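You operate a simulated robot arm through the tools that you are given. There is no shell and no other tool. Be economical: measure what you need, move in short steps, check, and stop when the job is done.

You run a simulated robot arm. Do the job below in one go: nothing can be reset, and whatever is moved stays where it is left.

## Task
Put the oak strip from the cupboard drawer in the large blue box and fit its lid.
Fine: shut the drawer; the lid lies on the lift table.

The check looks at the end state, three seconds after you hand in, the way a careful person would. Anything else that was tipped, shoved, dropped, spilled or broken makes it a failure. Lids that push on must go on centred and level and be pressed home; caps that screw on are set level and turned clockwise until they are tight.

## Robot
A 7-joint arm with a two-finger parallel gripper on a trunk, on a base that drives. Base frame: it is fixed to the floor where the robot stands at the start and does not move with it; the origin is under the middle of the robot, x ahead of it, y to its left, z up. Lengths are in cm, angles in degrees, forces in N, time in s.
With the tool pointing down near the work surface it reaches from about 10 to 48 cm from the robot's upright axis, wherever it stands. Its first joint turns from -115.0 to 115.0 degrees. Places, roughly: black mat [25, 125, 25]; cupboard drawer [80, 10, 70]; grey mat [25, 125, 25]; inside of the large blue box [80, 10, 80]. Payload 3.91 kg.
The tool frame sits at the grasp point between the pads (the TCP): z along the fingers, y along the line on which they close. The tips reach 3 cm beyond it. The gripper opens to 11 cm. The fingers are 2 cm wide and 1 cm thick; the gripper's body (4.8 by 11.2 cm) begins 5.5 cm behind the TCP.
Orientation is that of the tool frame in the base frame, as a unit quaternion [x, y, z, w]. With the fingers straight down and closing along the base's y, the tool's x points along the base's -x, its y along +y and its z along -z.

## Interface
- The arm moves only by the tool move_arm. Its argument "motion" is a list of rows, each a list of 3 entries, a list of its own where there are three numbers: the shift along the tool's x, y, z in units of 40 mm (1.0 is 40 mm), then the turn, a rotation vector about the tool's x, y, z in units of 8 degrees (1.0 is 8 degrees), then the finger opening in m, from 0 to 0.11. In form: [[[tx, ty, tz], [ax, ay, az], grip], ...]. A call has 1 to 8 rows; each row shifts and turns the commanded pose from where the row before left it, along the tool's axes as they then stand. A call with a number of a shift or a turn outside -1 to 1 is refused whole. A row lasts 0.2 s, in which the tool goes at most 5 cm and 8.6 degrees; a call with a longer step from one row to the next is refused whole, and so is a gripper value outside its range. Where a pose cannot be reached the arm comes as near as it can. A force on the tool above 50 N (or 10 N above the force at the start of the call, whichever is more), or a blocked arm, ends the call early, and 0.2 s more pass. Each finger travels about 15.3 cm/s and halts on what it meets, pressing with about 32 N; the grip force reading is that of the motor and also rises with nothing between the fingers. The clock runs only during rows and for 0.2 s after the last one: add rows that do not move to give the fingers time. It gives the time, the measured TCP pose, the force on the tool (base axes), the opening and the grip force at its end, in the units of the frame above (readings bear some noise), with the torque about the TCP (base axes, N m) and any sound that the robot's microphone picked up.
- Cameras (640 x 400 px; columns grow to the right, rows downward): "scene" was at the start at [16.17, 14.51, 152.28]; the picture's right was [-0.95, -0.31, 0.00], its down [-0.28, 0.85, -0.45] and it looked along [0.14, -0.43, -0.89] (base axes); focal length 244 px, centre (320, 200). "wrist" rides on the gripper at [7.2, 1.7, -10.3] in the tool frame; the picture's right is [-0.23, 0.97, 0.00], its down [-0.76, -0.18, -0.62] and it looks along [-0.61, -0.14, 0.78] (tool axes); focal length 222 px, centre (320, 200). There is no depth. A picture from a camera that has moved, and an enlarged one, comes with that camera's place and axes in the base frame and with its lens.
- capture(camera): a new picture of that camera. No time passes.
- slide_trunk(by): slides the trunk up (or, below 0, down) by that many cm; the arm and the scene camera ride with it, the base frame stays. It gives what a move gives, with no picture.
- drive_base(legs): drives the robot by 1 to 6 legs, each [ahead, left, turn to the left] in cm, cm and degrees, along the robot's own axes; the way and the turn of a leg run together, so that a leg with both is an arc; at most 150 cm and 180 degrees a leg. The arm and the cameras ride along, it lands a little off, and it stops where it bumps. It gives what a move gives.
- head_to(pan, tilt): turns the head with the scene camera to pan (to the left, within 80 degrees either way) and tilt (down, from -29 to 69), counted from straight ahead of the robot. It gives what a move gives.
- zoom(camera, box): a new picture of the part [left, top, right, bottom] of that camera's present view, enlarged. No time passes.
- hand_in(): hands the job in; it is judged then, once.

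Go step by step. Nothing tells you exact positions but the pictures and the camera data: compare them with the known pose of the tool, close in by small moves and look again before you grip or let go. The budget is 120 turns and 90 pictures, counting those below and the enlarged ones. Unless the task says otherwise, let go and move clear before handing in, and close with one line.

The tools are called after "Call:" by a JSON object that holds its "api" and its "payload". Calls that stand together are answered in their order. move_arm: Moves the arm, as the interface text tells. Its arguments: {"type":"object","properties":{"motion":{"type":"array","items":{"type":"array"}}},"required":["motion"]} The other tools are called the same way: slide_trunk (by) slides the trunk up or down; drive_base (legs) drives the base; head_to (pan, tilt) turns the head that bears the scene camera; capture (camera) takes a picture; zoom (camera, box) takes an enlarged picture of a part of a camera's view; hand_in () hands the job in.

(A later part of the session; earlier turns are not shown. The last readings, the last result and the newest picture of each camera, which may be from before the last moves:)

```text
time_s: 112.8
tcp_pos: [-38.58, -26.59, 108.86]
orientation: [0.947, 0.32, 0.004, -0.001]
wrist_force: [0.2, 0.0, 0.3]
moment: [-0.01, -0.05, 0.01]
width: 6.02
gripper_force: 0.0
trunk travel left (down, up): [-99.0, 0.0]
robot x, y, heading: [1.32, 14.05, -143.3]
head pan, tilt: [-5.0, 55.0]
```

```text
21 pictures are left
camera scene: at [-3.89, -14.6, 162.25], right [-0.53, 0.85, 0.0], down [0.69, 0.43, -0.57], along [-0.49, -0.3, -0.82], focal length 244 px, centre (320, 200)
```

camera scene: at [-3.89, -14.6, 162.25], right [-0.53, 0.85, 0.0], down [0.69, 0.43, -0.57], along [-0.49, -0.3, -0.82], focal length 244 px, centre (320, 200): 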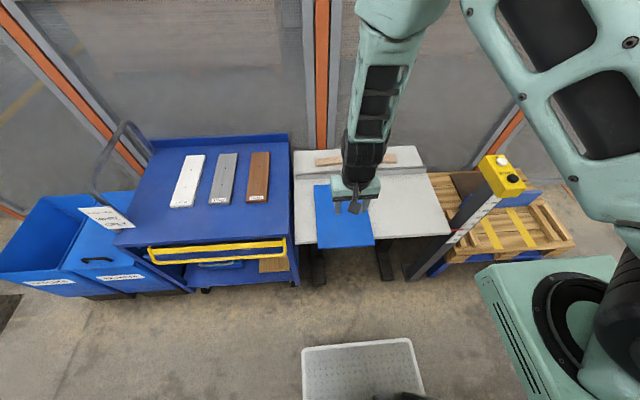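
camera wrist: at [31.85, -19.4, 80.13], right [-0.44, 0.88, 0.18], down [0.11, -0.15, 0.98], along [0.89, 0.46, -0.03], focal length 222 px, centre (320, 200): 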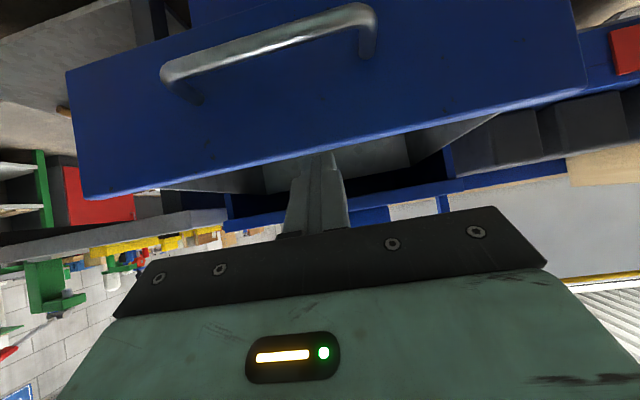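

The lid is aligned with the table. I'll back off 6 cm and turn the tool horizontal with the fingers closing vertically.

Call:
{"api": "drive_base", "payload": {"legs": [[-6, 0, 0]]}}

Call:
{"api": "move_arm", "payload": {"motion": [[[0, 0, 0], [0, 0, 0.959], 0.06], [[0, 0, 0], [0, 0, 0.959], 0.06], [[0, 0, 0], [0, 0, 0.959], 0.06], [[0, 0, 0], [0, 0, 0.959], 0.06], [[0, 0, 0], [0, 0, 0.959], 0.06], [[0, 0, 0], [0, 0, 0.959], 0.06], [[0, 0, 0], [0, 0, 0.959], 0.06], [[0, 0, 0], [0, 0, 0.959], 0.06]]}}

Call:
{"api": "move_arm", "payload": {"motion": [[[0, 0, 0], [0, 0, 0.959], 0.06], [[0, 0, 0], [0, 0, 0.959], 0.06], [[0, 0, 0], [0, 0, 0.959], 0.06], [[0, 0, 0], [0, 0, 0.959], 0.06], [[0, 0, 0], [-0.9375, 0, 0], 0.06], [[0, 0, 0], [-0.9375, 0, 0], 0.06], [[0, 0, 0], [-0.9375, 0, 0], 0.06], [[0, 0, 0], [-0.9375, 0, 0], 0.06]]}}

Call:
{"api": "move_arm", "payload": {"motion": [[[0, 0, 0], [-0.9375, 0, 0], 0.06], [[0, 0, 0], [-0.9375, 0, 0], 0.06], [[0, 0, 0], [-0.9375, 0, 0], 0.06], [[0, 0, 0], [-0.9375, 0, 0], 0.06], [[0, 0, 0], [-0.9375, 0, 0], 0.06], [[0, 0, 0], [-0.9375, 0, 0], 0.06], [[0, 0, 0], [-0.9375, 0, 0], 0.06], [[0, 0, 0], [-0.9375, 0, 0], 0.06]]}}

```text
time_s: 113.8
tcp_pos: [-33.89, -22.94, 108.76]
orientation: [0.948, 0.32, 0.003, -0.001]
wrist_force: [-0.8, -0.2, -1.1]
moment: [0.0, -0.03, 0.01]
width: 6.01
gripper_force: 0.1
trunk travel left (down, up): [-99.0, 0.0]
robot x, y, heading: [5.88, 17.82, -143.1]
head pan, tilt: [-5.0, 55.0]
```

```text
time_s: 115.5
tcp_pos: [-33.76, -22.99, 108.82]
orientation: [0.978, -0.21, 0.001, -0.002]
wrist_force: [0.1, 0.1, 1.3]
moment: [0.01, 0.0, 0.0]
width: 5.98
gripper_force: 0.1
trunk travel left (down, up): [-99.0, 0.0]
robot x, y, heading: [6.24, 17.68, -143.0]
head pan, tilt: [-5.0, 55.0]
```

```text
time_s: 117.3
tcp_pos: [-33.79, -22.81, 108.79]
orientation: [0.858, -0.446, -0.118, 0.228]
wrist_force: [1.0, 0.0, 0.2]
moment: [-0.01, 0.0, -0.06]
width: 6.0
gripper_force: 0.0
trunk travel left (down, up): [-99.0, 0.0]
robot x, y, heading: [6.19, 18.18, -143.2]
head pan, tilt: [-5.0, 55.0]
```

```text
time_s: 119.2
tcp_pos: [-33.81, -22.91, 108.85]
orientation: [0.629, -0.327, -0.324, 0.627]
wrist_force: [-0.7, 1.4, 0.8]
moment: [0.01, -0.04, 0.06]
width: 6.02
gripper_force: 0.1
trunk travel left (down, up): [-99.0, 0.0]
robot x, y, heading: [6.05, 17.58, -142.9]
head pan, tilt: [-5.0, 55.0]
```

The tool is horizontal, pointing at the table. Aligning sideways and lowering to lid height.

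Call:
{"api": "move_arm", "payload": {"motion": [[[-0.6, 0, 0], [0, 0, 0], 0.05]]}}

Call:
{"api": "slide_trunk", "payload": {"by": -32}}

Call:
{"api": "capture", "payload": {"camera": "wrist"}}

Call:
{"api": "capture", "payload": {"camera": "scene"}}

```text
time_s: 119.5
tcp_pos: [-35.18, -21.11, 108.8]
orientation: [0.629, -0.326, -0.325, 0.627]
wrist_force: [0.6, 0.0, 0.7]
moment: [-0.02, 0.02, -0.02]
width: 5.01
gripper_force: 0.0
trunk travel left (down, up): [-99.0, 0.0]
robot x, y, heading: [5.64, 17.78, -143.1]
head pan, tilt: [-5.0, 55.0]
```

```text
time_s: 122.7
tcp_pos: [-35.21, -21.03, 76.9]
orientation: [0.63, -0.327, -0.324, 0.626]
wrist_force: [-0.7, 0.1, 0.0]
moment: [0.03, -0.01, 0.01]
width: 5.0
gripper_force: 0.0
trunk travel left (down, up): [-67.0, 32.0]
robot x, y, heading: [5.74, 17.43, -143.0]
head pan, tilt: [-5.0, 55.0]
```

```text
20 pictures are left
camera wrist: at [-22.55, -21.08, 78.58], right [-0.14, 0.18, 0.97], down [0.07, 0.98, -0.17], along [-0.99, 0.05, -0.15], focal length 222 px, centre (320, 200)
```

wrist: 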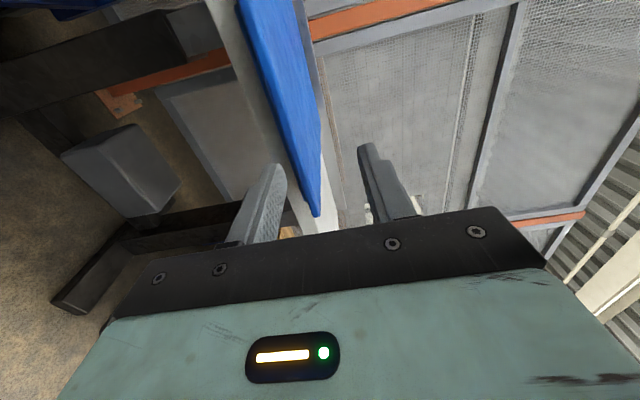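

```text
19 pictures are left
camera scene: at [0.91, -10.98, 130.25], right [-0.53, 0.85, 0.0], down [0.7, 0.43, -0.57], along [-0.49, -0.3, -0.82], focal length 244 px, centre (320, 200)
```

scene: 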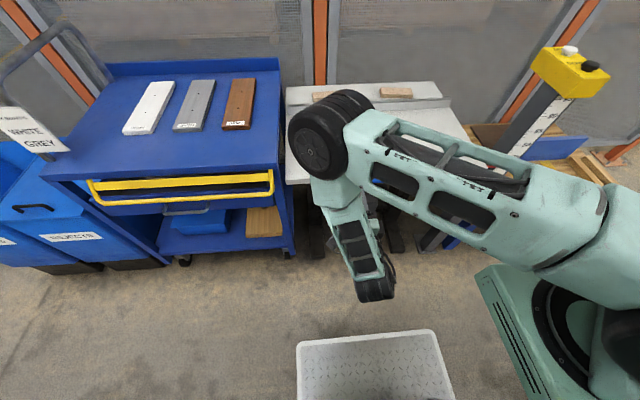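

Zooming on the lid edge between the fingers to get its thickness and height.

Call:
{"api": "zoom", "payload": {"camera": "wrist", "box": [200, 0, 424, 140]}}

```text
2.86 times, centred on (312, 70) of wrist
camera zoom: at [-22.55, -21.08, 78.58], right [-0.14, 0.18, 0.97], down [0.07, 0.98, -0.17], along [-0.99, 0.05, -0.15], focal length 635 px, centre (343, 571)
```

zoom: 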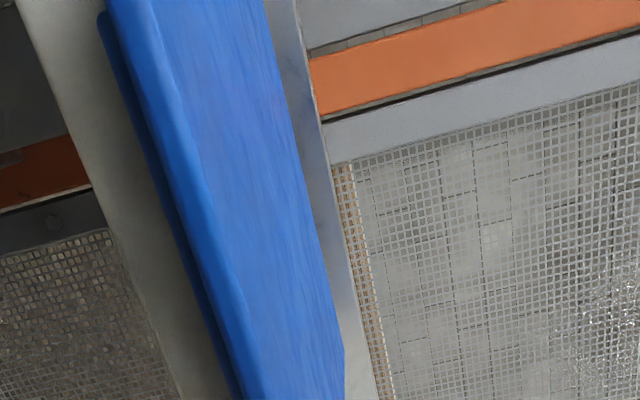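

The lid is a plate (z 73.4–74.3) with an inset plug below it resting on the table (≈72.4). I'll set the tool to mid-height and advance until the tips are just short of the table edge.

Call:
{"api": "slide_trunk", "payload": {"by": -3.5}}

Call:
{"api": "move_arm", "payload": {"motion": [[[0, 0, 0.6], [0, 0, 0], 0.05], [[0, 0, 0.6], [0, 0, 0], 0.05], [[0, 0, 0.6], [0, 0, 0], 0.05], [[0, 0, 0.3], [0, 0, 0], 0.05], [[0, 0, 0.2], [0, 0, 0], 0.05], [[0, 0, 0], [0, 0, 0], 0.05]]}}

Call:
{"api": "capture", "payload": {"camera": "wrist"}}

```text
time_s: 123.5
tcp_pos: [-35.21, -21.08, 73.33]
orientation: [0.63, -0.326, -0.324, 0.626]
wrist_force: [-0.5, -0.9, -0.2]
moment: [0.0, -0.01, -0.01]
width: 5.01
gripper_force: 0.2
trunk travel left (down, up): [-63.5, 35.5]
robot x, y, heading: [6.28, 17.75, -143.1]
head pan, tilt: [-5.0, 55.0]
```

```text
time_s: 124.9
tcp_pos: [-42.81, -26.42, 73.06]
orientation: [0.629, -0.327, -0.325, 0.626]
wrist_force: [-1.0, 0.4, 0.0]
moment: [-0.01, -0.02, -0.02]
width: 5.01
gripper_force: 0.0
trunk travel left (down, up): [-63.5, 35.5]
robot x, y, heading: [6.2, 17.89, -143.1]
head pan, tilt: [-5.0, 55.0]
```

```text
17 pictures are left
camera wrist: at [-30.15, -26.33, 74.87], right [-0.14, 0.18, 0.97], down [0.07, 0.98, -0.17], along [-0.99, 0.05, -0.15], focal length 222 px, centre (320, 200)
```

wrist: 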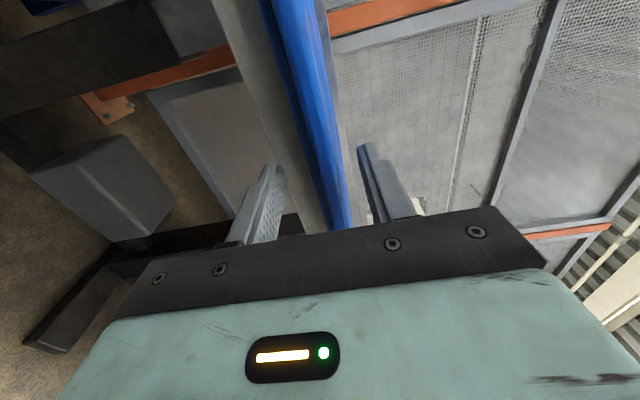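

The lid edge sits between the fingers. Closing gently and lifting 1 cm to feel the weight.

Call:
{"api": "move_arm", "payload": {"motion": [[[0, 0, 0.1], [0, 0, 0], 0.05], [[0, 0, 0], [0, 0, 0], 0.0], [[0, 0, 0], [0, 0, 0], 0.0], [[0, 0, 0], [0, 0, 0], 0.0]]}}

Call:
{"api": "move_arm", "payload": {"motion": [[[0, 0.15, 0], [0, 0, 0], 0.0], [[0, 0.15, 0], [0, 0, 0], 0.0], [[0, 0.2, 0], [0, 0, 0], 0.0], [[0, 0, 0], [0, 0, 0], 0.0]]}}

Call:
{"api": "capture", "payload": {"camera": "wrist"}}

```text
time_s: 125.9
tcp_pos: [-43.03, -26.64, 73.33]
orientation: [0.628, -0.326, -0.324, 0.628]
wrist_force: [-0.2, 0.9, 18.3]
moment: [-0.32, 0.57, -0.06]
width: 1.84
gripper_force: 31.7
trunk travel left (down, up): [-63.5, 35.5]
robot x, y, heading: [6.19, 18.1, -143.1]
head pan, tilt: [-5.0, 55.0]
```

```text
time_s: 126.9
tcp_pos: [-43.14, -26.57, 75.16]
orientation: [0.631, -0.327, -0.324, 0.625]
wrist_force: [0.7, 0.4, -1.2]
moment: [0.13, -0.2, 0.05]
width: 1.84
gripper_force: 31.9
trunk travel left (down, up): [-63.5, 35.5]
robot x, y, heading: [5.82, 17.98, -143.3]
head pan, tilt: [-5.0, 55.0]
```

```text
16 pictures are left
camera wrist: at [-30.47, -26.47, 76.97], right [-0.14, 0.18, 0.97], down [0.07, 0.98, -0.17], along [-0.99, 0.05, -0.15], focal length 222 px, centre (320, 200)
```

wrist: 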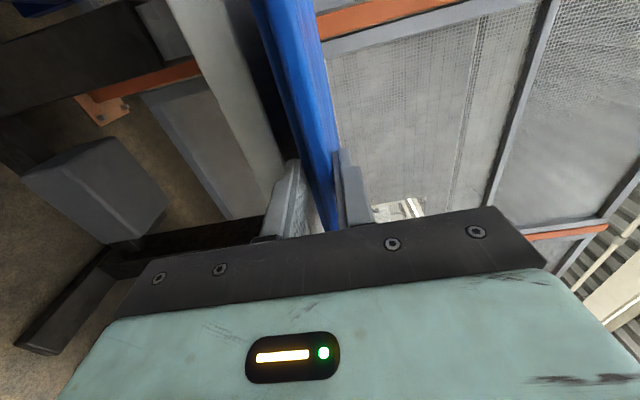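

The lid is light and firmly held. I'll raise it, move ahead slightly for turning room, then turn left 90°, drive along the aisle, and turn another 90° to the cupboard.

Call:
{"api": "slide_trunk", "payload": {"by": 35}}

Call:
{"api": "drive_base", "payload": {"legs": [[7, 0, 0], [0, 0, 88]]}}

Call:
{"api": "capture", "payload": {"camera": "scene"}}

```text
time_s: 130.3
tcp_pos: [-43.17, -26.52, 110.23]
orientation: [0.63, -0.326, -0.325, 0.626]
wrist_force: [-0.6, 0.4, -1.8]
moment: [0.12, -0.19, 0.01]
width: 1.84
gripper_force: 32.5
trunk travel left (down, up): [-98.5, 0.5]
robot x, y, heading: [5.92, 17.4, -143.0]
head pan, tilt: [-5.0, 55.0]
```

```text
time_s: 135.1
tcp_pos: [42.95, -37.19, 110.11]
orientation: [0.68, 0.203, 0.202, 0.675]
wrist_force: [-1.2, 0.3, -1.3]
moment: [0.17, 0.13, -0.01]
width: 1.84
gripper_force: 32.1
trunk travel left (down, up): [-98.5, 0.5]
robot x, y, heading: [0.31, 13.5, -55.0]
head pan, tilt: [-5.0, 55.0]
```

```text
15 pictures are left
camera scene: at [28.93, 7.35, 161.74], right [-0.87, -0.5, 0.0], down [-0.41, 0.71, -0.57], along [0.29, -0.5, -0.82], focal length 244 px, centre (320, 200)
```

scene: 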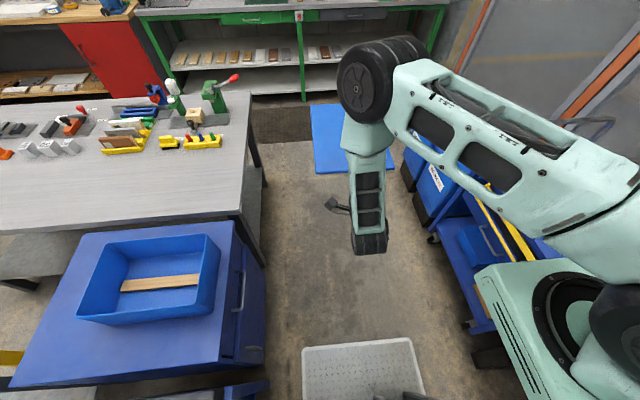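

The path is clear. Driving along the aisle, then turning to the cupboard.

Call:
{"api": "drive_base", "payload": {"legs": [[57, -9, 0], [0, 0, 90.2]]}}

Call:
{"api": "capture", "payload": {"camera": "scene"}}

```text
time_s: 142.2
tcp_pos: [76.3, 3.92, 110.21]
orientation: [0.339, 0.623, 0.619, 0.336]
wrist_force: [0.2, 1.0, -2.1]
moment: [-0.12, 0.16, 0.01]
width: 1.82
gripper_force: 32.0
trunk travel left (down, up): [-98.5, 0.5]
robot x, y, heading: [25.1, -38.28, 34.6]
head pan, tilt: [-5.0, 55.0]
```

```text
14 pictures are left
camera scene: at [31.7, -9.82, 161.74], right [0.49, -0.87, 0.0], down [-0.71, -0.4, -0.57], along [0.5, 0.28, -0.82], focal length 244 px, centre (320, 200)
```

scene: 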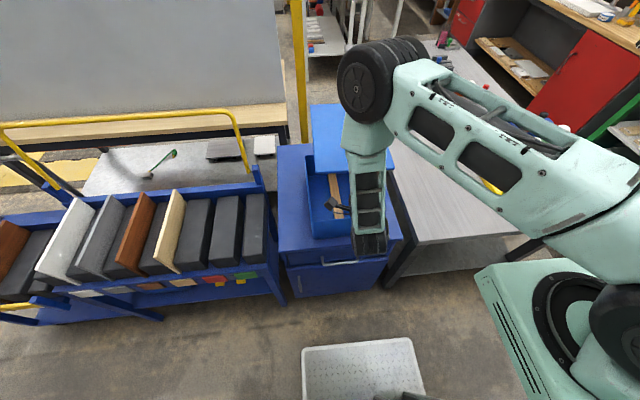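

The lid is above the box area. I'll correct the yaw by ~2.3°, shift back 5.5 cm and left 2.9 cm, lower part way, and look closely.

Call:
{"api": "move_arm", "payload": {"motion": [[[0, 0, 0], [0, 0.29, 0], 0.0], [[0.36, 0, -0.69], [0, 0, 0], 0.0], [[0.36, 0, -0.69], [0, 0, 0], 0.0], [[0, 0, 0], [0, 0, 0], 0.0]]}}

Call:
{"api": "slide_trunk", "payload": {"by": -8}}

Call:
{"api": "zoom", "payload": {"camera": "scene", "box": [260, 80, 420, 280]}}

Call:
{"api": "capture", "payload": {"camera": "wrist"}}

```text
time_s: 143.2
tcp_pos: [70.09, 3.2, 110.24]
orientation: [0.327, 0.63, 0.625, 0.325]
wrist_force: [0.6, -0.4, -1.7]
moment: [-0.11, 0.21, -0.02]
width: 1.84
gripper_force: 31.8
trunk travel left (down, up): [-98.5, 0.5]
robot x, y, heading: [25.46, -38.05, 34.5]
head pan, tilt: [-5.0, 55.0]
```

```text
time_s: 144.4
tcp_pos: [70.1, 3.44, 102.2]
orientation: [0.327, 0.63, 0.626, 0.324]
wrist_force: [-0.4, -0.1, -1.1]
moment: [-0.12, 0.17, -0.01]
width: 1.82
gripper_force: 32.2
trunk travel left (down, up): [-90.5, 8.5]
robot x, y, heading: [25.1, -38.4, 34.2]
head pan, tilt: [-5.0, 55.0]
```

```text
2.00 times, centred on (340, 180) of scene
camera zoom: at [31.69, -9.82, 153.74], right [0.49, -0.87, 0.0], down [-0.71, -0.4, -0.57], along [0.5, 0.28, -0.82], focal length 488 px, centre (280, 240)
```

zoom: 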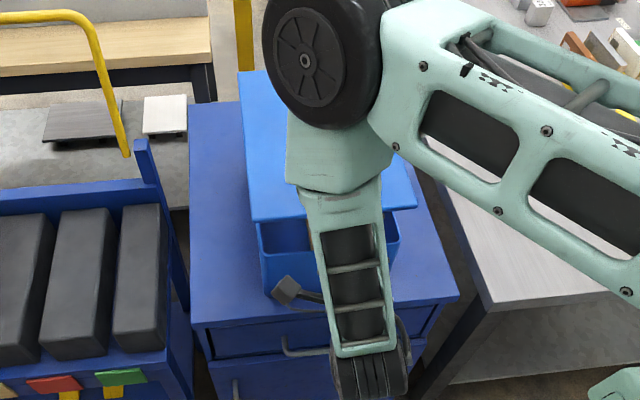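

```text
12 pictures are left
camera wrist: at [57.52, 3.21, 103.94], right [0.14, -0.18, 0.97], down [-0.07, -0.98, -0.17], along [0.99, -0.05, -0.15], focal length 222 px, centre (320, 200)
```

wrist: 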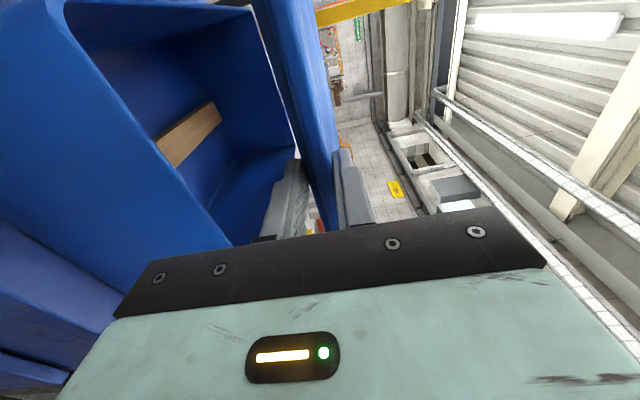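

Rim z≈94 with the near edge at n≈59.5. The lid is laterally centred, and needs ~0.8 cm back. I'll shift, pitch its far end down 4°, and lower to just above the rim.

Call:
{"api": "move_arm", "payload": {"motion": [[[0, 0, -0.2], [0, 0, 0], 0.0], [[0, 0, 0], [0.5, 0, 0], 0.0], [[0, 0, 0], [0, 0, 0], 0.0]]}}

Call:
{"api": "slide_trunk", "payload": {"by": -4.5}}

Call:
{"api": "zoom", "payload": {"camera": "scene", "box": [270, 90, 398, 250]}}

Call:
{"api": "capture", "payload": {"camera": "wrist"}}

```text
time_s: 145.2
tcp_pos: [69.38, 2.88, 102.16]
orientation: [0.338, 0.651, 0.603, 0.313]
wrist_force: [-0.4, 0.7, -1.5]
moment: [-0.13, 0.16, -0.01]
width: 1.84
gripper_force: 31.9
trunk travel left (down, up): [-90.5, 8.5]
robot x, y, heading: [25.28, -38.19, 34.6]
head pan, tilt: [-5.0, 55.0]
```

```text
time_s: 146.1
tcp_pos: [69.4, 2.75, 97.67]
orientation: [0.337, 0.65, 0.604, 0.313]
wrist_force: [-0.7, -0.1, 0.5]
moment: [0.05, -0.17, -0.04]
width: 1.84
gripper_force: 32.2
trunk travel left (down, up): [-86.0, 13.0]
robot x, y, heading: [25.57, -38.73, 34.3]
head pan, tilt: [-5.0, 55.0]
```

```text
2.50 times, centred on (334, 170) of scene
camera zoom: at [31.69, -9.82, 149.24], right [0.49, -0.87, 0.0], down [-0.71, -0.4, -0.57], along [0.5, 0.28, -0.82], focal length 610 px, centre (285, 275)
```

zoom: 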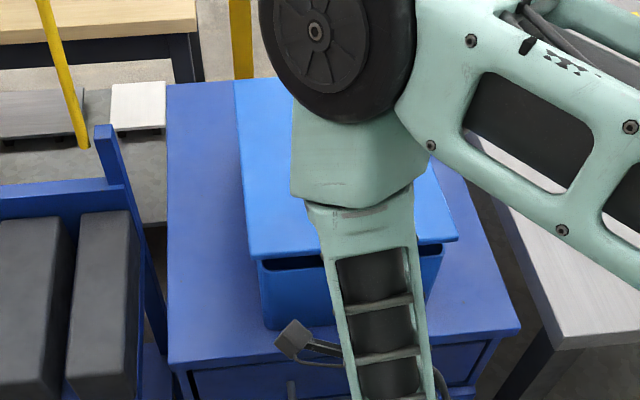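

```text
10 pictures are left
camera wrist: at [57.0, 2.88, 100.16], right [0.19, -0.14, 0.97], down [-0.08, -0.99, -0.13], along [0.98, -0.05, -0.2], focal length 222 px, centre (320, 200)
```

wrist: 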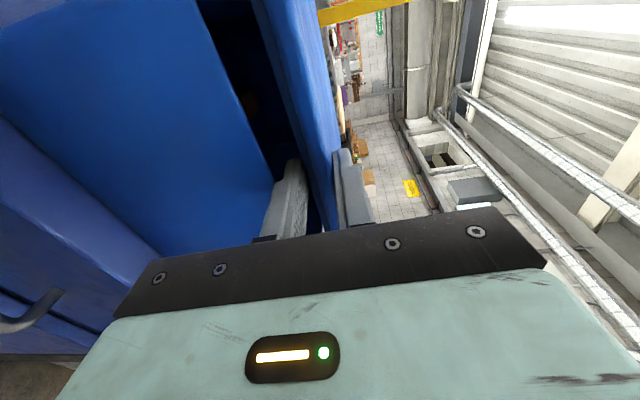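

The far end is just resting on something, toward its right corner. I'll raise slightly, yaw ~0.6° left, nudge, and lower again, watching whether it goes in.

Call:
{"api": "move_arm", "payload": {"motion": [[[0, 0.2, 0], [0, 0, 0], 0.0], [[0, 0, 0], [0, 0.075, 0], 0.0], [[0, -0.2, 0], [0, 0, 0], 0.0], [[0, -0.15, 0], [0, 0, 0], 0.0], [[0, 0, 0], [0, 0, 0], 0.0]]}}

Call:
{"api": "move_arm", "payload": {"motion": [[[0, -0.15, 0], [0, 0, 0], 0.0], [[0, -0.12, 0], [0, 0, 0], 0.0], [[0, 0, 0], [0, 0, 0], 0.0]]}}

Call:
{"api": "zoom", "payload": {"camera": "scene", "box": [300, 100, 380, 220]}}

```text
time_s: 147.3
tcp_pos: [69.39, 2.75, 96.96]
orientation: [0.335, 0.653, 0.605, 0.309]
wrist_force: [-0.1, 0.4, 0.5]
moment: [0.14, -0.37, 0.05]
width: 1.84
gripper_force: 32.3
trunk travel left (down, up): [-86.0, 13.0]
robot x, y, heading: [25.44, -38.17, 34.5]
head pan, tilt: [-5.0, 55.0]
```

```text
time_s: 147.8
tcp_pos: [69.44, 2.79, 96.96]
orientation: [0.332, 0.645, 0.613, 0.314]
wrist_force: [-0.4, -2.2, 21.3]
moment: [0.08, -0.46, -0.14]
width: 1.82
gripper_force: 31.6
trunk travel left (down, up): [-86.0, 13.0]
robot x, y, heading: [25.36, -38.39, 34.5]
head pan, tilt: [-5.0, 55.0]
stopped in row 2: the force on the tool passed its limit (the readings are from after the stop); the commanded pose is now the measured one
```

```text
3.33 times, centred on (340, 160) of scene
camera zoom: at [31.62, -9.92, 149.27], right [0.49, -0.87, 0.0], down [-0.71, -0.4, -0.57], along [0.5, 0.28, -0.82], focal length 813 px, centre (253, 333)
```

zoom: 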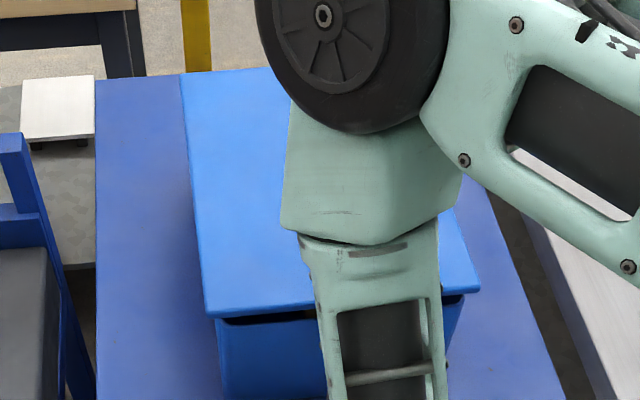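

The lower finger touches the rim (z≈95), so the box is slightly nearer than assumed; the lid is ~0.7 cm too far forward. Raise, shift back 0.7 cm, lower again.

Call:
{"api": "move_arm", "payload": {"motion": [[[0, 0.3, 0], [0.1, 0, 0], 0.0], [[0, 0, -0.175], [0, 0, 0], 0.0], [[0, -0.1, 0], [0, 0, 0], 0.0], [[0, 0, 0], [0, 0, 0], 0.0]]}}

Call:
{"api": "move_arm", "payload": {"motion": [[[0, -0.07, 0], [0, 0, 0], 0.0], [[0, 0, 0], [0, 0, 0], 0.0]]}}

Call:
{"api": "move_arm", "payload": {"motion": [[[0, -0.07, 0], [0, 0, 0], 0.0], [[0, 0, 0], [0, 0, 0], 0.0]]}}

```text
time_s: 148.8
tcp_pos: [68.94, 2.41, 97.58]
orientation: [0.335, 0.652, 0.605, 0.31]
wrist_force: [-0.2, 0.2, -1.2]
moment: [-0.14, 0.17, 0.0]
width: 1.86
gripper_force: 31.5
trunk travel left (down, up): [-86.0, 13.0]
robot x, y, heading: [26.06, -38.09, 34.3]
head pan, tilt: [-5.0, 55.0]
```

```text
time_s: 149.4
tcp_pos: [68.81, 2.33, 97.35]
orientation: [0.335, 0.652, 0.606, 0.31]
wrist_force: [-0.2, 0.3, -1.1]
moment: [-0.12, 0.2, -0.04]
width: 1.83
gripper_force: 31.8
trunk travel left (down, up): [-86.0, 13.0]
robot x, y, heading: [25.69, -38.33, 34.5]
head pan, tilt: [-5.0, 55.0]
```

```text
time_s: 150.0
tcp_pos: [68.84, 2.28, 97.05]
orientation: [0.334, 0.651, 0.606, 0.311]
wrist_force: [0.3, 0.4, 3.8]
moment: [0.01, -0.1, 0.08]
width: 1.82
gripper_force: 32.1
trunk travel left (down, up): [-86.0, 13.0]
robot x, y, heading: [25.44, -38.74, 34.4]
head pan, tilt: [-5.0, 55.0]
```

The far end now drops freely past the old contact height, so the plug's far side is inside the box and the lower finger is on the rim. I'll open slightly and slide the fingers back until they are only under the plate's overhang.

Call:
{"api": "move_arm", "payload": {"motion": [[[0, 0.08, 0], [0, 0, 0], 0.024], [[0, 0.06, 0], [0, 0, 0], 0.03], [[0, -0.014, -0.2], [0, 0, 0], 0.03], [[0, -0.014, -0.2], [0, 0, 0], 0.03], [[0, 0, 0], [0, 0, 0], 0.03]]}}

Call:
{"api": "zoom", "payload": {"camera": "scene", "box": [290, 100, 386, 220]}}

Call:
{"api": "capture", "payload": {"camera": "wrist"}}

```text
time_s: 151.2
tcp_pos: [67.67, 1.44, 97.53]
orientation: [0.335, 0.653, 0.605, 0.31]
wrist_force: [1.5, 2.3, 4.9]
moment: [0.07, -0.06, 0.02]
width: 2.75
gripper_force: 0.1
trunk travel left (down, up): [-86.0, 13.0]
robot x, y, heading: [25.34, -38.42, 34.4]
head pan, tilt: [-5.0, 55.0]
```

```text
3.33 times, centred on (338, 160) of scene
camera zoom: at [31.68, -9.84, 149.25], right [0.49, -0.87, 0.0], down [-0.71, -0.4, -0.57], along [0.5, 0.28, -0.82], focal length 813 px, centre (260, 333)
```

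zoom: 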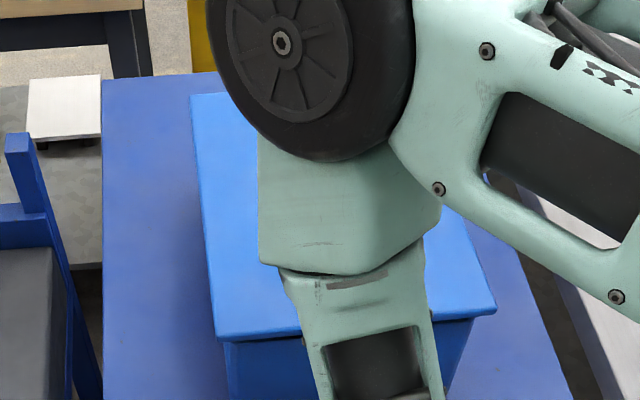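

```text
7 pictures are left
camera wrist: at [55.11, 1.39, 100.01], right [0.19, -0.14, 0.97], down [-0.07, -0.99, -0.13], along [0.98, -0.04, -0.2], focal length 222 px, centre (320, 200)
```

wrist: 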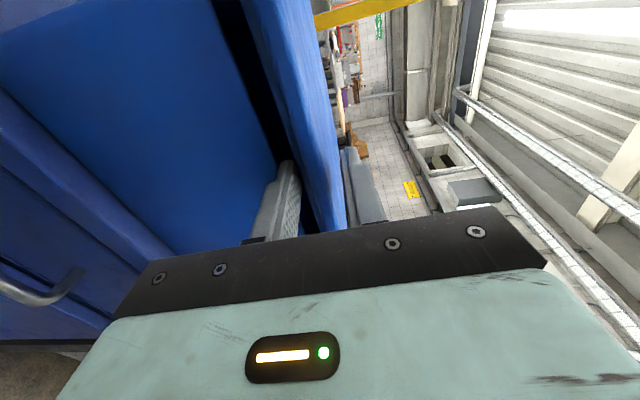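

The lid was dragged back ~1.3 cm with the finger. I'll regrip, push it forward to place, release, and this time withdraw quickly so the finger slips out.

Call:
{"api": "move_arm", "payload": {"motion": [[[0, -0.06, 0], [0, 0, 0], 0.0], [[0, -0.03, 0], [0, 0, 0], 0.0], [[0, 0.1, 0], [0, 0, 0], 0.0], [[0, 0.02, 0.36], [0, 0, 0], 0.0], [[0, -0.06, 0], [0, 0, 0], 0.0], [[0, -0.03, 0], [0, 0, 0], 0.0], [[0, 0, 0], [0, 0, 0], 0.0]]}}

```text
time_s: 152.8
tcp_pos: [68.88, 2.45, 97.17]
orientation: [0.335, 0.652, 0.605, 0.31]
wrist_force: [0.4, 0.8, -0.8]
moment: [-0.09, 0.13, 0.02]
width: 1.86
gripper_force: 32.3
trunk travel left (down, up): [-86.0, 13.0]
robot x, y, heading: [24.99, -38.06, 34.5]
head pan, tilt: [-5.0, 55.0]
```

Lid is in place, far end free. Release and pull out fast.

Call:
{"api": "move_arm", "payload": {"motion": [[[0, 0.05, 0], [0, 0, 0], 0.024], [[0, 0.07, 0], [0, 0, 0], 0.03], [[0, 0, 0], [0, 0, 0], 0.03], [[0, -0.06, -1], [0, 0, 0], 0.03], [[0, -0.06, -1], [0, 0, 0], 0.03], [[0, 0, 0], [0, 0, 0], 0.03]]}}

Call:
{"api": "capture", "payload": {"camera": "wrist"}}

```text
time_s: 154.2
tcp_pos: [62.41, -2.68, 97.61]
orientation: [0.335, 0.652, 0.606, 0.31]
wrist_force: [0.7, 0.0, 0.5]
moment: [-0.03, -0.02, -0.02]
width: 3.01
gripper_force: 0.1
trunk travel left (down, up): [-86.0, 13.0]
robot x, y, heading: [25.09, -38.64, 34.8]
head pan, tilt: [-5.0, 55.0]
```

```text
6 pictures are left
camera wrist: at [49.9, -2.66, 100.03], right [0.19, -0.14, 0.97], down [-0.07, -0.99, -0.13], along [0.98, -0.04, -0.2], focal length 222 px, centre (320, 200)
```

wrist: 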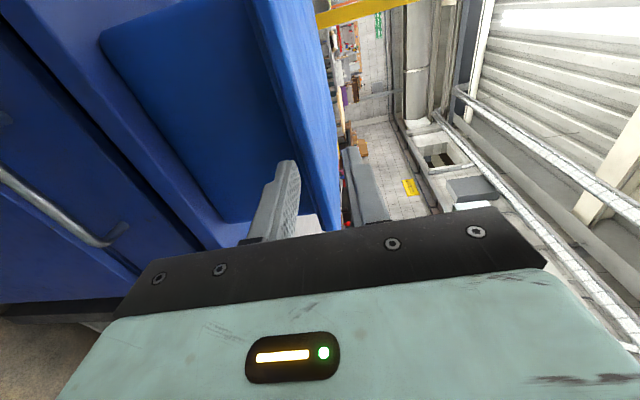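

The fingers are out and the gap has closed. Checking the near edge closely.

Call:
{"api": "zoom", "payload": {"camera": "wrist", "box": [180, 0, 404, 140]}}

Call:
{"api": "zoom", "payload": {"camera": "scene", "box": [290, 100, 386, 220]}}

```text
2.86 times, centred on (292, 70) of wrist
camera zoom: at [49.9, -2.66, 100.03], right [0.19, -0.14, 0.97], down [-0.07, -0.99, -0.13], along [0.98, -0.04, -0.2], focal length 635 px, centre (400, 571)
```

zoom: 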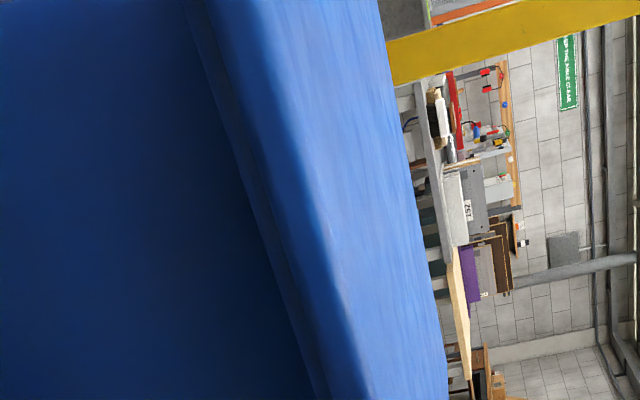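

```text
3.33 times, centred on (338, 160) of scene
camera zoom: at [31.7, -9.84, 149.25], right [0.49, -0.87, 0.0], down [-0.71, -0.4, -0.57], along [0.5, 0.28, -0.82], focal length 813 px, centre (260, 333)
```

zoom: 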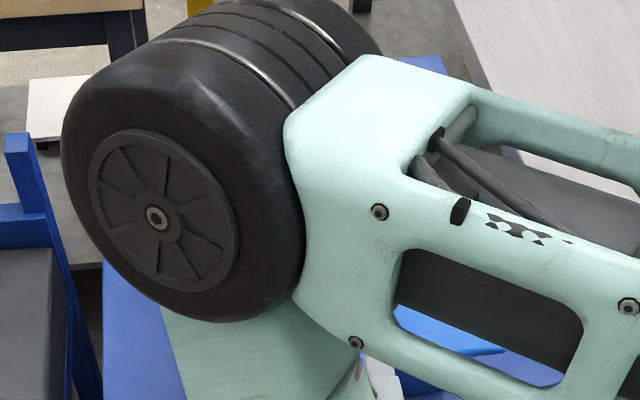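

The near edge looks down on the rim. Now press it home: raise, turn the tool downward with closed fingers, and drive over the lid.

Call:
{"api": "slide_trunk", "payload": {"by": 12.5}}

Call:
{"api": "move_arm", "payload": {"motion": [[[0, 0, 0], [0.977, 0, 0], 0.0], [[0, 0, 0], [0.977, 0, 0], 0.0], [[0, 0, 0], [0.977, 0, 0], 0.0], [[0, 0, 0], [0.977, 0, 0], 0.0], [[0, 0, 0], [0.977, 0, 0], 0.0], [[0, 0, 0], [0.977, 0, 0], 0.0], [[0, 0, 0], [0.977, 0, 0], 0.0], [[0, 0, 0], [0.977, 0, 0], 0.0]]}}

Call:
{"api": "move_arm", "payload": {"motion": [[[0, 0, 0], [0.977, 0, 0], 0.0], [[0, 0, 0], [0.977, 0, 0], 0.0], [[0, 0, 0], [0.977, 0, 0], 0.0], [[0, 0, 0], [0, 0, 0], 0.0]]}}

Call:
{"api": "drive_base", "payload": {"legs": [[13, 0, 0]]}}

```text
time_s: 155.7
tcp_pos: [62.35, -2.72, 110.02]
orientation: [0.335, 0.652, 0.606, 0.309]
wrist_force: [-0.4, -0.5, -0.3]
moment: [0.01, 0.0, 0.0]
width: 3.02
gripper_force: 0.1
trunk travel left (down, up): [-98.5, 0.5]
robot x, y, heading: [25.59, -38.36, 34.6]
head pan, tilt: [-5.0, 55.0]
```

```text
time_s: 157.5
tcp_pos: [62.42, -2.56, 109.98]
orientation: [0.447, 0.872, 0.179, 0.09]
wrist_force: [-0.7, -0.1, 0.1]
moment: [0.05, -0.04, -0.03]
width: 0.0
gripper_force: 31.9
trunk travel left (down, up): [-98.5, 0.5]
robot x, y, heading: [25.36, -38.39, 34.4]
head pan, tilt: [-5.0, 55.0]
```

```text
time_s: 158.5
tcp_pos: [62.03, -3.54, 109.34]
orientation: [0.456, 0.89, -0.003, 0.009]
wrist_force: [-0.1, 0.2, 0.9]
moment: [-0.03, -0.03, -0.01]
width: 0.0
gripper_force: 32.0
out of reach, approached as far as the arm can: row 3
trunk travel left (down, up): [-98.5, 0.5]
robot x, y, heading: [25.5, -38.42, 34.2]
head pan, tilt: [-5.0, 55.0]
```

```text
time_s: 159.8
tcp_pos: [73.06, 4.0, 109.22]
orientation: [0.457, 0.89, -0.003, 0.011]
wrist_force: [0.5, -0.4, -0.4]
moment: [-0.01, -0.02, 0.04]
width: 0.0
gripper_force: 32.0
trunk travel left (down, up): [-98.5, 0.5]
robot x, y, heading: [36.14, -30.76, 34.5]
head pan, tilt: [-5.0, 55.0]
```

Tool down, above the near part of the lid. Pressing first at the near side, gently.

Call:
{"api": "move_arm", "payload": {"motion": [[[0.25, 0.4, 0], [0, 0, 0], 0.0], [[0, 0, 0.9], [0, 0, 0], 0.0], [[0, 0, 0.9], [0, 0, 0], 0.0], [[0, 0, 0.3], [0, 0, 0], 0.0], [[0, 0, 0], [0, 0, 0], 0.0]]}}

Call:
{"api": "move_arm", "payload": {"motion": [[[0, 0, 0.1], [0, 0, 0], 0.0], [[0, 0, 0.1], [0, 0, 0], 0.0], [[0, 0, 0.1], [0, 0, 0], 0.0], [[0, 0, 0.1], [0, 0, 0], 0.0], [[0, 0, 0.1], [0, 0, 0], 0.0], [[0, 0, 0.1], [0, 0, 0], 0.0]]}}

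```text
time_s: 161.0
tcp_pos: [73.72, 5.65, 100.87]
orientation: [0.456, 0.89, -0.002, 0.009]
wrist_force: [0.5, -0.4, -0.6]
moment: [0.0, -0.01, 0.01]
width: 0.01
gripper_force: 32.3
trunk travel left (down, up): [-98.5, 0.5]
robot x, y, heading: [36.14, -30.87, 34.7]
head pan, tilt: [-5.0, 55.0]
```

```text
time_s: 162.0
tcp_pos: [73.68, 5.53, 99.73]
orientation: [0.456, 0.89, -0.001, 0.009]
wrist_force: [-0.2, -8.1, 36.3]
moment: [-0.06, 0.26, -0.04]
width: 0.01
gripper_force: 31.9
trunk travel left (down, up): [-98.5, 0.5]
robot x, y, heading: [36.1, -30.69, 34.7]
head pan, tilt: [-5.0, 55.0]
stopped in row 4: the force on the tool passed its limit (the readings are from after the stop); the commanded pose is now the measured one
```

Near side bears at top z≈96.7. Lift off, look, then press the centre and far side.

Call:
{"api": "move_arm", "payload": {"motion": [[[0, 0, -0.5], [0, 0, 0], 0.0], [[0, 0.9, 0], [0, 0, 0], 0.0], [[0, 0.9, 0], [0, 0, 0], 0.0], [[0, 0.9, 0], [0, 0, 0], 0.0], [[0, 0.9, 0], [0, 0, 0], 0.0], [[0, 0.9, 0], [0, 0, 0], 0.0], [[0, 0, 0.2], [0, 0, 0], 0.0], [[0, 0, 0], [0, 0, 0], 0.0]]}}

Call:
{"api": "zoom", "payload": {"camera": "scene", "box": [270, 110, 462, 250]}}

```text
time_s: 163.8
tcp_pos: [88.43, 16.21, 100.83]
orientation: [0.456, 0.89, -0.002, 0.009]
wrist_force: [0.3, -0.2, -0.4]
moment: [0.0, -0.03, 0.03]
width: 0.01
gripper_force: 31.8
trunk travel left (down, up): [-98.5, 0.5]
robot x, y, heading: [36.28, -30.67, 34.6]
head pan, tilt: [-5.0, 55.0]
```

```text
2.86 times, centred on (366, 180) of scene
camera zoom: at [42.55, -2.36, 161.74], right [0.49, -0.87, 0.0], down [-0.71, -0.4, -0.57], along [0.5, 0.28, -0.82], focal length 697 px, centre (189, 257)
```

zoom: 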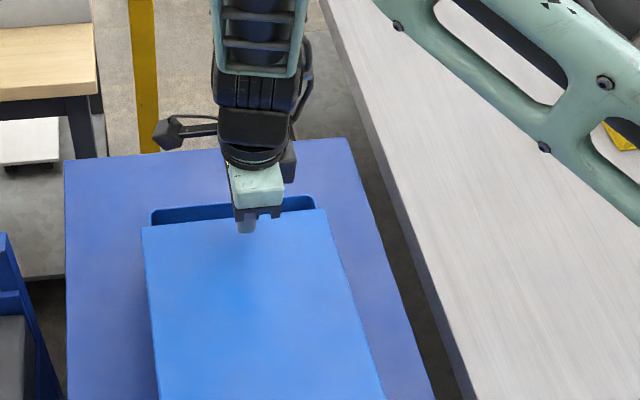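

The far gap shows the lid was dragged ~5 cm toward me and isn't seated. I'll raise, back off, drop the closed fingers in front of its near edge, and push it forward until the plug meets the far wall.

Call:
{"api": "move_arm", "payload": {"motion": [[[0, 0, -1], [0, 0, 0], 0.0], [[0, 0, -0.7], [0, 0, 0], 0.0], [[0, -0.9, 0], [0, 0, 0], 0.0], [[0, -0.9, 0], [0, 0, 0], 0.0], [[0, -0.9, 0], [0, 0, 0], 0.0], [[0, -0.9, 0], [0, 0, 0], 0.0], [[0, -0.5, 0], [0, 0, 0], 0.0], [[0, 0, 0], [0, 0, 0], 0.0]]}}

Call:
{"api": "drive_base", "payload": {"legs": [[-17, 0, 0]]}}

```text
time_s: 165.6
tcp_pos: [74.9, 6.32, 107.36]
orientation: [0.457, 0.89, -0.002, 0.009]
wrist_force: [0.0, -0.7, 0.0]
moment: [-0.01, -0.01, 0.01]
width: 0.0
gripper_force: 31.9
trunk travel left (down, up): [-98.5, 0.5]
robot x, y, heading: [36.32, -30.9, 34.9]
head pan, tilt: [-5.0, 55.0]
```

```text
time_s: 167.0
tcp_pos: [61.33, -3.11, 107.28]
orientation: [0.458, 0.889, -0.001, 0.009]
wrist_force: [0.2, -0.5, -0.2]
moment: [-0.02, 0.02, 0.02]
width: 0.02
gripper_force: 32.5
trunk travel left (down, up): [-98.5, 0.5]
robot x, y, heading: [22.04, -40.33, 34.4]
head pan, tilt: [-5.0, 55.0]
```

Lowering the closed fingers in front of the lid's near edge, then checking with the wrist camera.

Call:
{"api": "move_arm", "payload": {"motion": [[[0, -0.15, 0.6], [0, 0, 0], 0.0], [[0, 0, 0.6], [0, 0, 0], 0.0], [[0, 0, 0.5], [0, 0, 0], 0.0], [[0, 0, 0.35], [0, 0, 0], 0.0], [[0, 0, 0.25], [0, 0, 0], 0.0], [[0, 0, 0], [0, 0, 0], 0.0]]}}

Call:
{"api": "capture", "payload": {"camera": "wrist"}}

```text
time_s: 168.4
tcp_pos: [61.03, -3.8, 98.02]
orientation: [0.457, 0.889, -0.002, 0.009]
wrist_force: [-0.9, 0.7, -0.4]
moment: [-0.05, 0.01, -0.01]
width: 0.0
gripper_force: 31.9
trunk travel left (down, up): [-98.5, 0.5]
robot x, y, heading: [22.74, -40.56, 34.5]
head pan, tilt: [-5.0, 55.0]
```

```text
2 pictures are left
camera wrist: at [57.96, 3.32, 108.2], right [0.92, 0.38, 0.01], down [0.29, -0.72, 0.64], along [0.25, -0.58, -0.77], focal length 222 px, centre (320, 200)
```

wrist: 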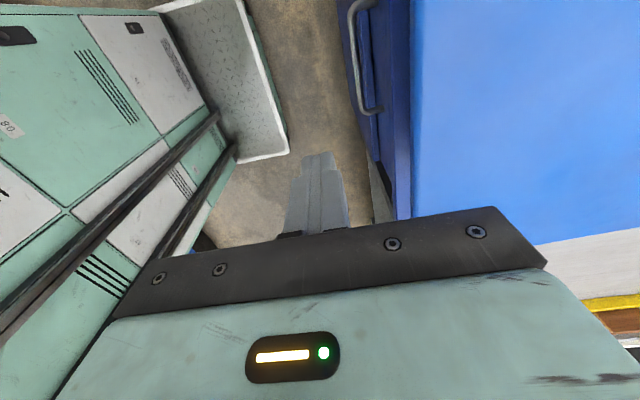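

The lid's near edge is about 4.5 cm ahead of the fingers. Pushing forward in steps, reading the force.

Call:
{"api": "move_arm", "payload": {"motion": [[[0, 0.5, 0], [0, 0, 0], 0.0], [[0, 0.3, 0], [0, 0, 0], 0.0], [[0, 0.2, 0], [0, 0, 0], 0.0], [[0, 0.2, 0], [0, 0, 0], 0.0], [[0, 0.15, 0], [0, 0, 0], 0.0], [[0, 0, 0], [0, 0, 0], 0.0]]}}

Call:
{"api": "move_arm", "payload": {"motion": [[[0, 0.2, 0], [0, 0, 0], 0.0], [[0, 0.15, 0], [0, 0, 0], 0.0], [[0, 0, 0], [0, 0, 0], 0.0]]}}

```text
time_s: 169.8
tcp_pos: [65.22, -0.46, 98.09]
orientation: [0.458, 0.889, -0.001, 0.009]
wrist_force: [-0.5, -0.9, 0.9]
moment: [-0.04, 0.02, 0.01]
width: 0.0
gripper_force: 32.2
trunk travel left (down, up): [-98.5, 0.5]
robot x, y, heading: [22.56, -40.06, 34.4]
head pan, tilt: [-5.0, 55.0]
```

```text
time_s: 170.6
tcp_pos: [66.48, 0.42, 98.15]
orientation: [0.458, 0.889, 0.0, 0.01]
wrist_force: [0.0, -0.2, 0.4]
moment: [0.02, -0.01, 0.0]
width: 0.0
gripper_force: 31.8
trunk travel left (down, up): [-98.5, 0.5]
robot x, y, heading: [22.49, -40.11, 34.5]
head pan, tilt: [-5.0, 55.0]
```

No resistance yet beyond sliding. Continue in smaller steps.

Call:
{"api": "move_arm", "payload": {"motion": [[[0, 0.12, 0], [0, 0, 0], 0.0], [[0, 0.08, 0], [0, 0, 0], 0.0], [[0, 0, 0], [0, 0, 0], 0.0]]}}

Call:
{"api": "move_arm", "payload": {"motion": [[[0, 0.1, 0], [0, 0, 0], 0.0], [[0, 0, 0], [0, 0, 0], 0.0]]}}

Call:
{"api": "move_arm", "payload": {"motion": [[[0, 0.08, 0], [0, 0, 0], 0.0], [[0, 0, 0], [0, 0, 0], 0.0]]}}

```text
time_s: 171.4
tcp_pos: [67.24, 0.84, 98.13]
orientation: [0.458, 0.889, -0.003, 0.01]
wrist_force: [-0.6, 0.3, -0.5]
moment: [-0.01, -0.01, 0.01]
width: 0.01
gripper_force: 31.6
trunk travel left (down, up): [-98.5, 0.5]
robot x, y, heading: [22.32, -40.34, 34.5]
head pan, tilt: [-5.0, 55.0]
```

```text
time_s: 172.0
tcp_pos: [67.59, 1.18, 98.33]
orientation: [0.458, 0.889, -0.001, 0.01]
wrist_force: [-0.3, 0.6, -0.1]
moment: [-0.01, 0.01, -0.02]
width: 0.0
gripper_force: 31.9
trunk travel left (down, up): [-98.5, 0.5]
robot x, y, heading: [22.7, -40.22, 34.7]
head pan, tilt: [-5.0, 55.0]
```

```text
time_s: 172.6
tcp_pos: [67.82, 1.23, 98.12]
orientation: [0.458, 0.889, -0.002, 0.01]
wrist_force: [-0.1, -0.3, -0.7]
moment: [0.01, 0.0, 0.0]
width: 0.0
gripper_force: 32.4
trunk travel left (down, up): [-98.5, 0.5]
robot x, y, heading: [22.39, -40.31, 34.4]
head pan, tilt: [-5.0, 55.0]
```

Still free. Continuing in 2–3 mm steps, watching for a lasting force.

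Call:
{"api": "move_arm", "payload": {"motion": [[[0, 0.07, 0], [0, 0, 0], 0.0], [[0, 0, 0], [0, 0, 0], 0.0]]}}

Call:
{"api": "move_arm", "payload": {"motion": [[[0, 0.06, 0], [0, 0, 0], 0.0], [[0, 0, 0], [0, 0, 0], 0.0]]}}

Call:
{"api": "move_arm", "payload": {"motion": [[[0, 0.05, 0], [0, 0, 0], 0.0], [[0, 0, 0], [0, 0, 0], 0.0]]}}

```text
time_s: 173.2
tcp_pos: [67.86, 1.43, 98.14]
orientation: [0.458, 0.889, -0.002, 0.01]
wrist_force: [-0.3, -0.9, 0.5]
moment: [0.02, 0.0, 0.04]
width: 0.03
gripper_force: 32.5
trunk travel left (down, up): [-98.5, 0.5]
robot x, y, heading: [22.66, -40.32, 34.4]
head pan, tilt: [-5.0, 55.0]
```

```text
time_s: 173.8
tcp_pos: [68.03, 1.62, 98.12]
orientation: [0.458, 0.889, -0.001, 0.009]
wrist_force: [-0.2, -0.2, 0.2]
moment: [0.01, 0.02, 0.03]
width: 0.01
gripper_force: 31.9
trunk travel left (down, up): [-98.5, 0.5]
robot x, y, heading: [22.16, -40.27, 34.5]
head pan, tilt: [-5.0, 55.0]
```

```text
time_s: 174.4
tcp_pos: [68.3, 1.77, 98.13]
orientation: [0.457, 0.889, -0.002, 0.009]
wrist_force: [-0.8, 0.0, 0.7]
moment: [0.04, -0.01, -0.02]
width: 0.01
gripper_force: 31.9
trunk travel left (down, up): [-98.5, 0.5]
robot x, y, heading: [22.47, -40.34, 34.5]
head pan, tilt: [-5.0, 55.0]
```

Near the expected final position; a few more tiny steps.

Call:
{"api": "move_arm", "payload": {"motion": [[[0, 0.05, 0], [0, 0, 0], 0.0], [[0, 0, 0], [0, 0, 0], 0.0]]}}

Call:
{"api": "move_arm", "payload": {"motion": [[[0, 0.05, 0], [0, 0, 0], 0.0], [[0, 0, 0], [0, 0, 0], 0.0]]}}

```text
time_s: 175.0
tcp_pos: [68.45, 1.88, 98.14]
orientation: [0.458, 0.889, -0.002, 0.009]
wrist_force: [-1.8, -1.7, -0.6]
moment: [-0.03, 0.0, 0.06]
width: 0.01
gripper_force: 32.3
trunk travel left (down, up): [-98.5, 0.5]
robot x, y, heading: [22.75, -40.24, 34.2]
head pan, tilt: [-5.0, 55.0]
```

```text
time_s: 175.6
tcp_pos: [68.8, 2.03, 98.18]
orientation: [0.457, 0.89, -0.002, 0.009]
wrist_force: [-1.4, -2.9, 0.3]
moment: [0.0, 0.03, 0.01]
width: 0.0
gripper_force: 31.8
trunk travel left (down, up): [-98.5, 0.5]
robot x, y, heading: [22.15, -39.99, 34.3]
head pan, tilt: [-5.0, 55.0]
```

Resistance (~3 N) now: the plug meets the far wall. Backing off, rising, and pressing the near side to feel its height.

Call:
{"api": "move_arm", "payload": {"motion": [[[0, -0.6, 0], [0, 0, 0], 0.0], [[0, 0, -0.9], [0, 0, 0], 0.0], [[0, 0, -0.5], [0, 0, 0], 0.0], [[0, 0.9, 0], [0, 0, 0], 0.0], [[0, 0.9, 0], [0, 0, 0], 0.0], [[0, 0, 0.4], [0, 0, 0], 0.0], [[0, 0, 0.3], [0, 0, 0], 0.0], [[0, 0, 0], [0, 0, 0], 0.0]]}}

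Call:
{"api": "move_arm", "payload": {"motion": [[[0, 0, 0.1], [0, 0, 0], 0.0], [[0, 0, 0.1], [0, 0, 0], 0.0], [[0, 0, 0.1], [0, 0, 0], 0.0], [[0, 0, 0.1], [0, 0, 0], 0.0], [[0, 0, 0.1], [0, 0, 0], 0.0], [[0, 0, 0.1], [0, 0, 0], 0.0], [[0, 0, 0.1], [0, 0, 0], 0.0], [[0, 0, 0.1], [0, 0, 0], 0.0]]}}

```text
time_s: 177.4
tcp_pos: [72.45, 4.54, 101.05]
orientation: [0.457, 0.889, -0.001, 0.009]
wrist_force: [-0.5, -0.7, -0.5]
moment: [-0.01, 0.02, -0.01]
width: 0.0
gripper_force: 31.9
trunk travel left (down, up): [-98.5, 0.5]
robot x, y, heading: [22.73, -40.43, 34.4]
head pan, tilt: [-5.0, 55.0]
```

```text
time_s: 178.8
tcp_pos: [72.74, 4.91, 98.94]
orientation: [0.458, 0.889, 0.002, 0.01]
wrist_force: [-2.5, -4.7, 26.5]
moment: [0.08, 0.25, 0.03]
width: 0.0
gripper_force: 31.6
trunk travel left (down, up): [-98.5, 0.5]
robot x, y, heading: [22.55, -40.28, 34.6]
head pan, tilt: [-5.0, 55.0]
stopped in row 6: the force on the tool passed its limit (the readings are from after the stop); the commanded pose is now the measured one
```

The near side now bears at 95.9, 0.8 cm lower, so the plug dropped in. Pressing the near corners to compare heights.

Call:
{"api": "move_arm", "payload": {"motion": [[[0, 0, -0.4], [0, 0, 0], 0.0], [[-0.9, 0, 0], [0, 0, 0], 0.0], [[-0.9, 0, 0], [0, 0, 0], 0.0], [[0, 0, 0.25], [0, 0, 0], 0.0], [[0, 0, 0.1], [0, 0, 0], 0.0], [[0, 0, 0.08], [0, 0, 0], 0.0], [[0, 0, 0.08], [0, 0, 0], 0.0], [[0, 0, 0.08], [0, 0, 0], 0.0]]}}

Call:
{"api": "move_arm", "payload": {"motion": [[[0, 0, -0.4], [0, 0, 0], 0.0], [[0.9, 0, 0], [0, 0, 0], 0.0], [[0.9, 0, 0], [0, 0, 0], 0.0], [[0.9, 0, 0], [0, 0, 0], 0.0], [[0.9, 0, 0], [0, 0, 0], 0.0], [[0, 0, 0.3], [0, 0, 0], 0.0], [[0, 0, 0.08], [0, 0, 0], 0.0], [[0, 0, 0.08], [0, 0, 0], 0.0]]}}

```text
time_s: 180.5
tcp_pos: [76.87, -1.11, 99.09]
orientation: [0.458, 0.889, 0.002, 0.01]
wrist_force: [-8.2, -9.6, 36.3]
moment: [-0.03, 0.43, 0.11]
width: 0.0
gripper_force: 31.9
trunk travel left (down, up): [-98.5, 0.5]
robot x, y, heading: [22.36, -40.65, 34.5]
head pan, tilt: [-5.0, 55.0]
stopped in row 8: the force on the tool passed its limit (the readings are from after the stop); the commanded pose is now the measured one
```

```text
time_s: 182.3
tcp_pos: [68.69, 11.2, 99.1]
orientation: [0.458, 0.889, 0.005, 0.008]
wrist_force: [-2.1, -5.3, 28.4]
moment: [-0.05, 0.21, -0.07]
width: 0.01
gripper_force: 32.1
trunk travel left (down, up): [-98.5, 0.5]
robot x, y, heading: [22.56, -40.11, 34.2]
head pan, tilt: [-5.0, 55.0]
stopped in row 8: the force on the tool passed its limit (the readings are from after the stop); the commanded pose is now the measured one
```

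Level across the near side. Now the far side: raise, drive forward, and press both far corners.

Call:
{"api": "move_arm", "payload": {"motion": [[[0, 0, -0.7], [0, 0, 0], 0.0], [[0, 0, -0.3], [0, 0, 0], 0.0], [[0, 0.6, 0], [0, 0, 0], 0.0]]}}

Call:
{"api": "drive_base", "payload": {"legs": [[16, 0, 0]]}}

Call:
{"api": "move_arm", "payload": {"motion": [[[0, 0.6, 0.4], [0, 0, 0], 0.0], [[0, 0, 0.3], [0, 0, 0], 0.0], [[0, 0, 0.12], [0, 0, 0], 0.0], [[0, 0, 0.08], [0, 0, 0], 0.0], [[0, 0, 0.08], [0, 0, 0], 0.0], [[0, 0, 0.08], [0, 0, 0], 0.0], [[0, 0, 0.08], [0, 0, 0], 0.0]]}}

```text
time_s: 183.1
tcp_pos: [70.87, 12.46, 102.87]
orientation: [0.458, 0.889, 0.002, 0.009]
wrist_force: [0.0, 0.0, 0.3]
moment: [-0.01, 0.0, -0.01]
width: 0.0
gripper_force: 31.6
trunk travel left (down, up): [-98.5, 0.5]
robot x, y, heading: [22.31, -40.17, 34.3]
head pan, tilt: [-5.0, 55.0]
```

```text
time_s: 184.5
tcp_pos: [84.26, 21.52, 102.87]
orientation: [0.458, 0.889, 0.004, 0.009]
wrist_force: [-0.1, 0.6, 0.4]
moment: [0.02, -0.01, 0.03]
width: 0.0
gripper_force: 32.0
trunk travel left (down, up): [-98.5, 0.5]
robot x, y, heading: [35.8, -31.31, 34.6]
head pan, tilt: [-5.0, 55.0]
```

```text
time_s: 186.1
tcp_pos: [86.51, 23.25, 99.05]
orientation: [0.459, 0.888, 0.007, 0.008]
wrist_force: [-1.4, -3.4, 23.1]
moment: [-0.03, 0.11, 0.01]
width: 0.0
gripper_force: 31.8
trunk travel left (down, up): [-98.5, 0.5]
robot x, y, heading: [35.62, -30.97, 34.3]
head pan, tilt: [-5.0, 55.0]
stopped in row 7: the force on the tool passed its limit (the readings are from after the stop); the commanded pose is now the measured one
```

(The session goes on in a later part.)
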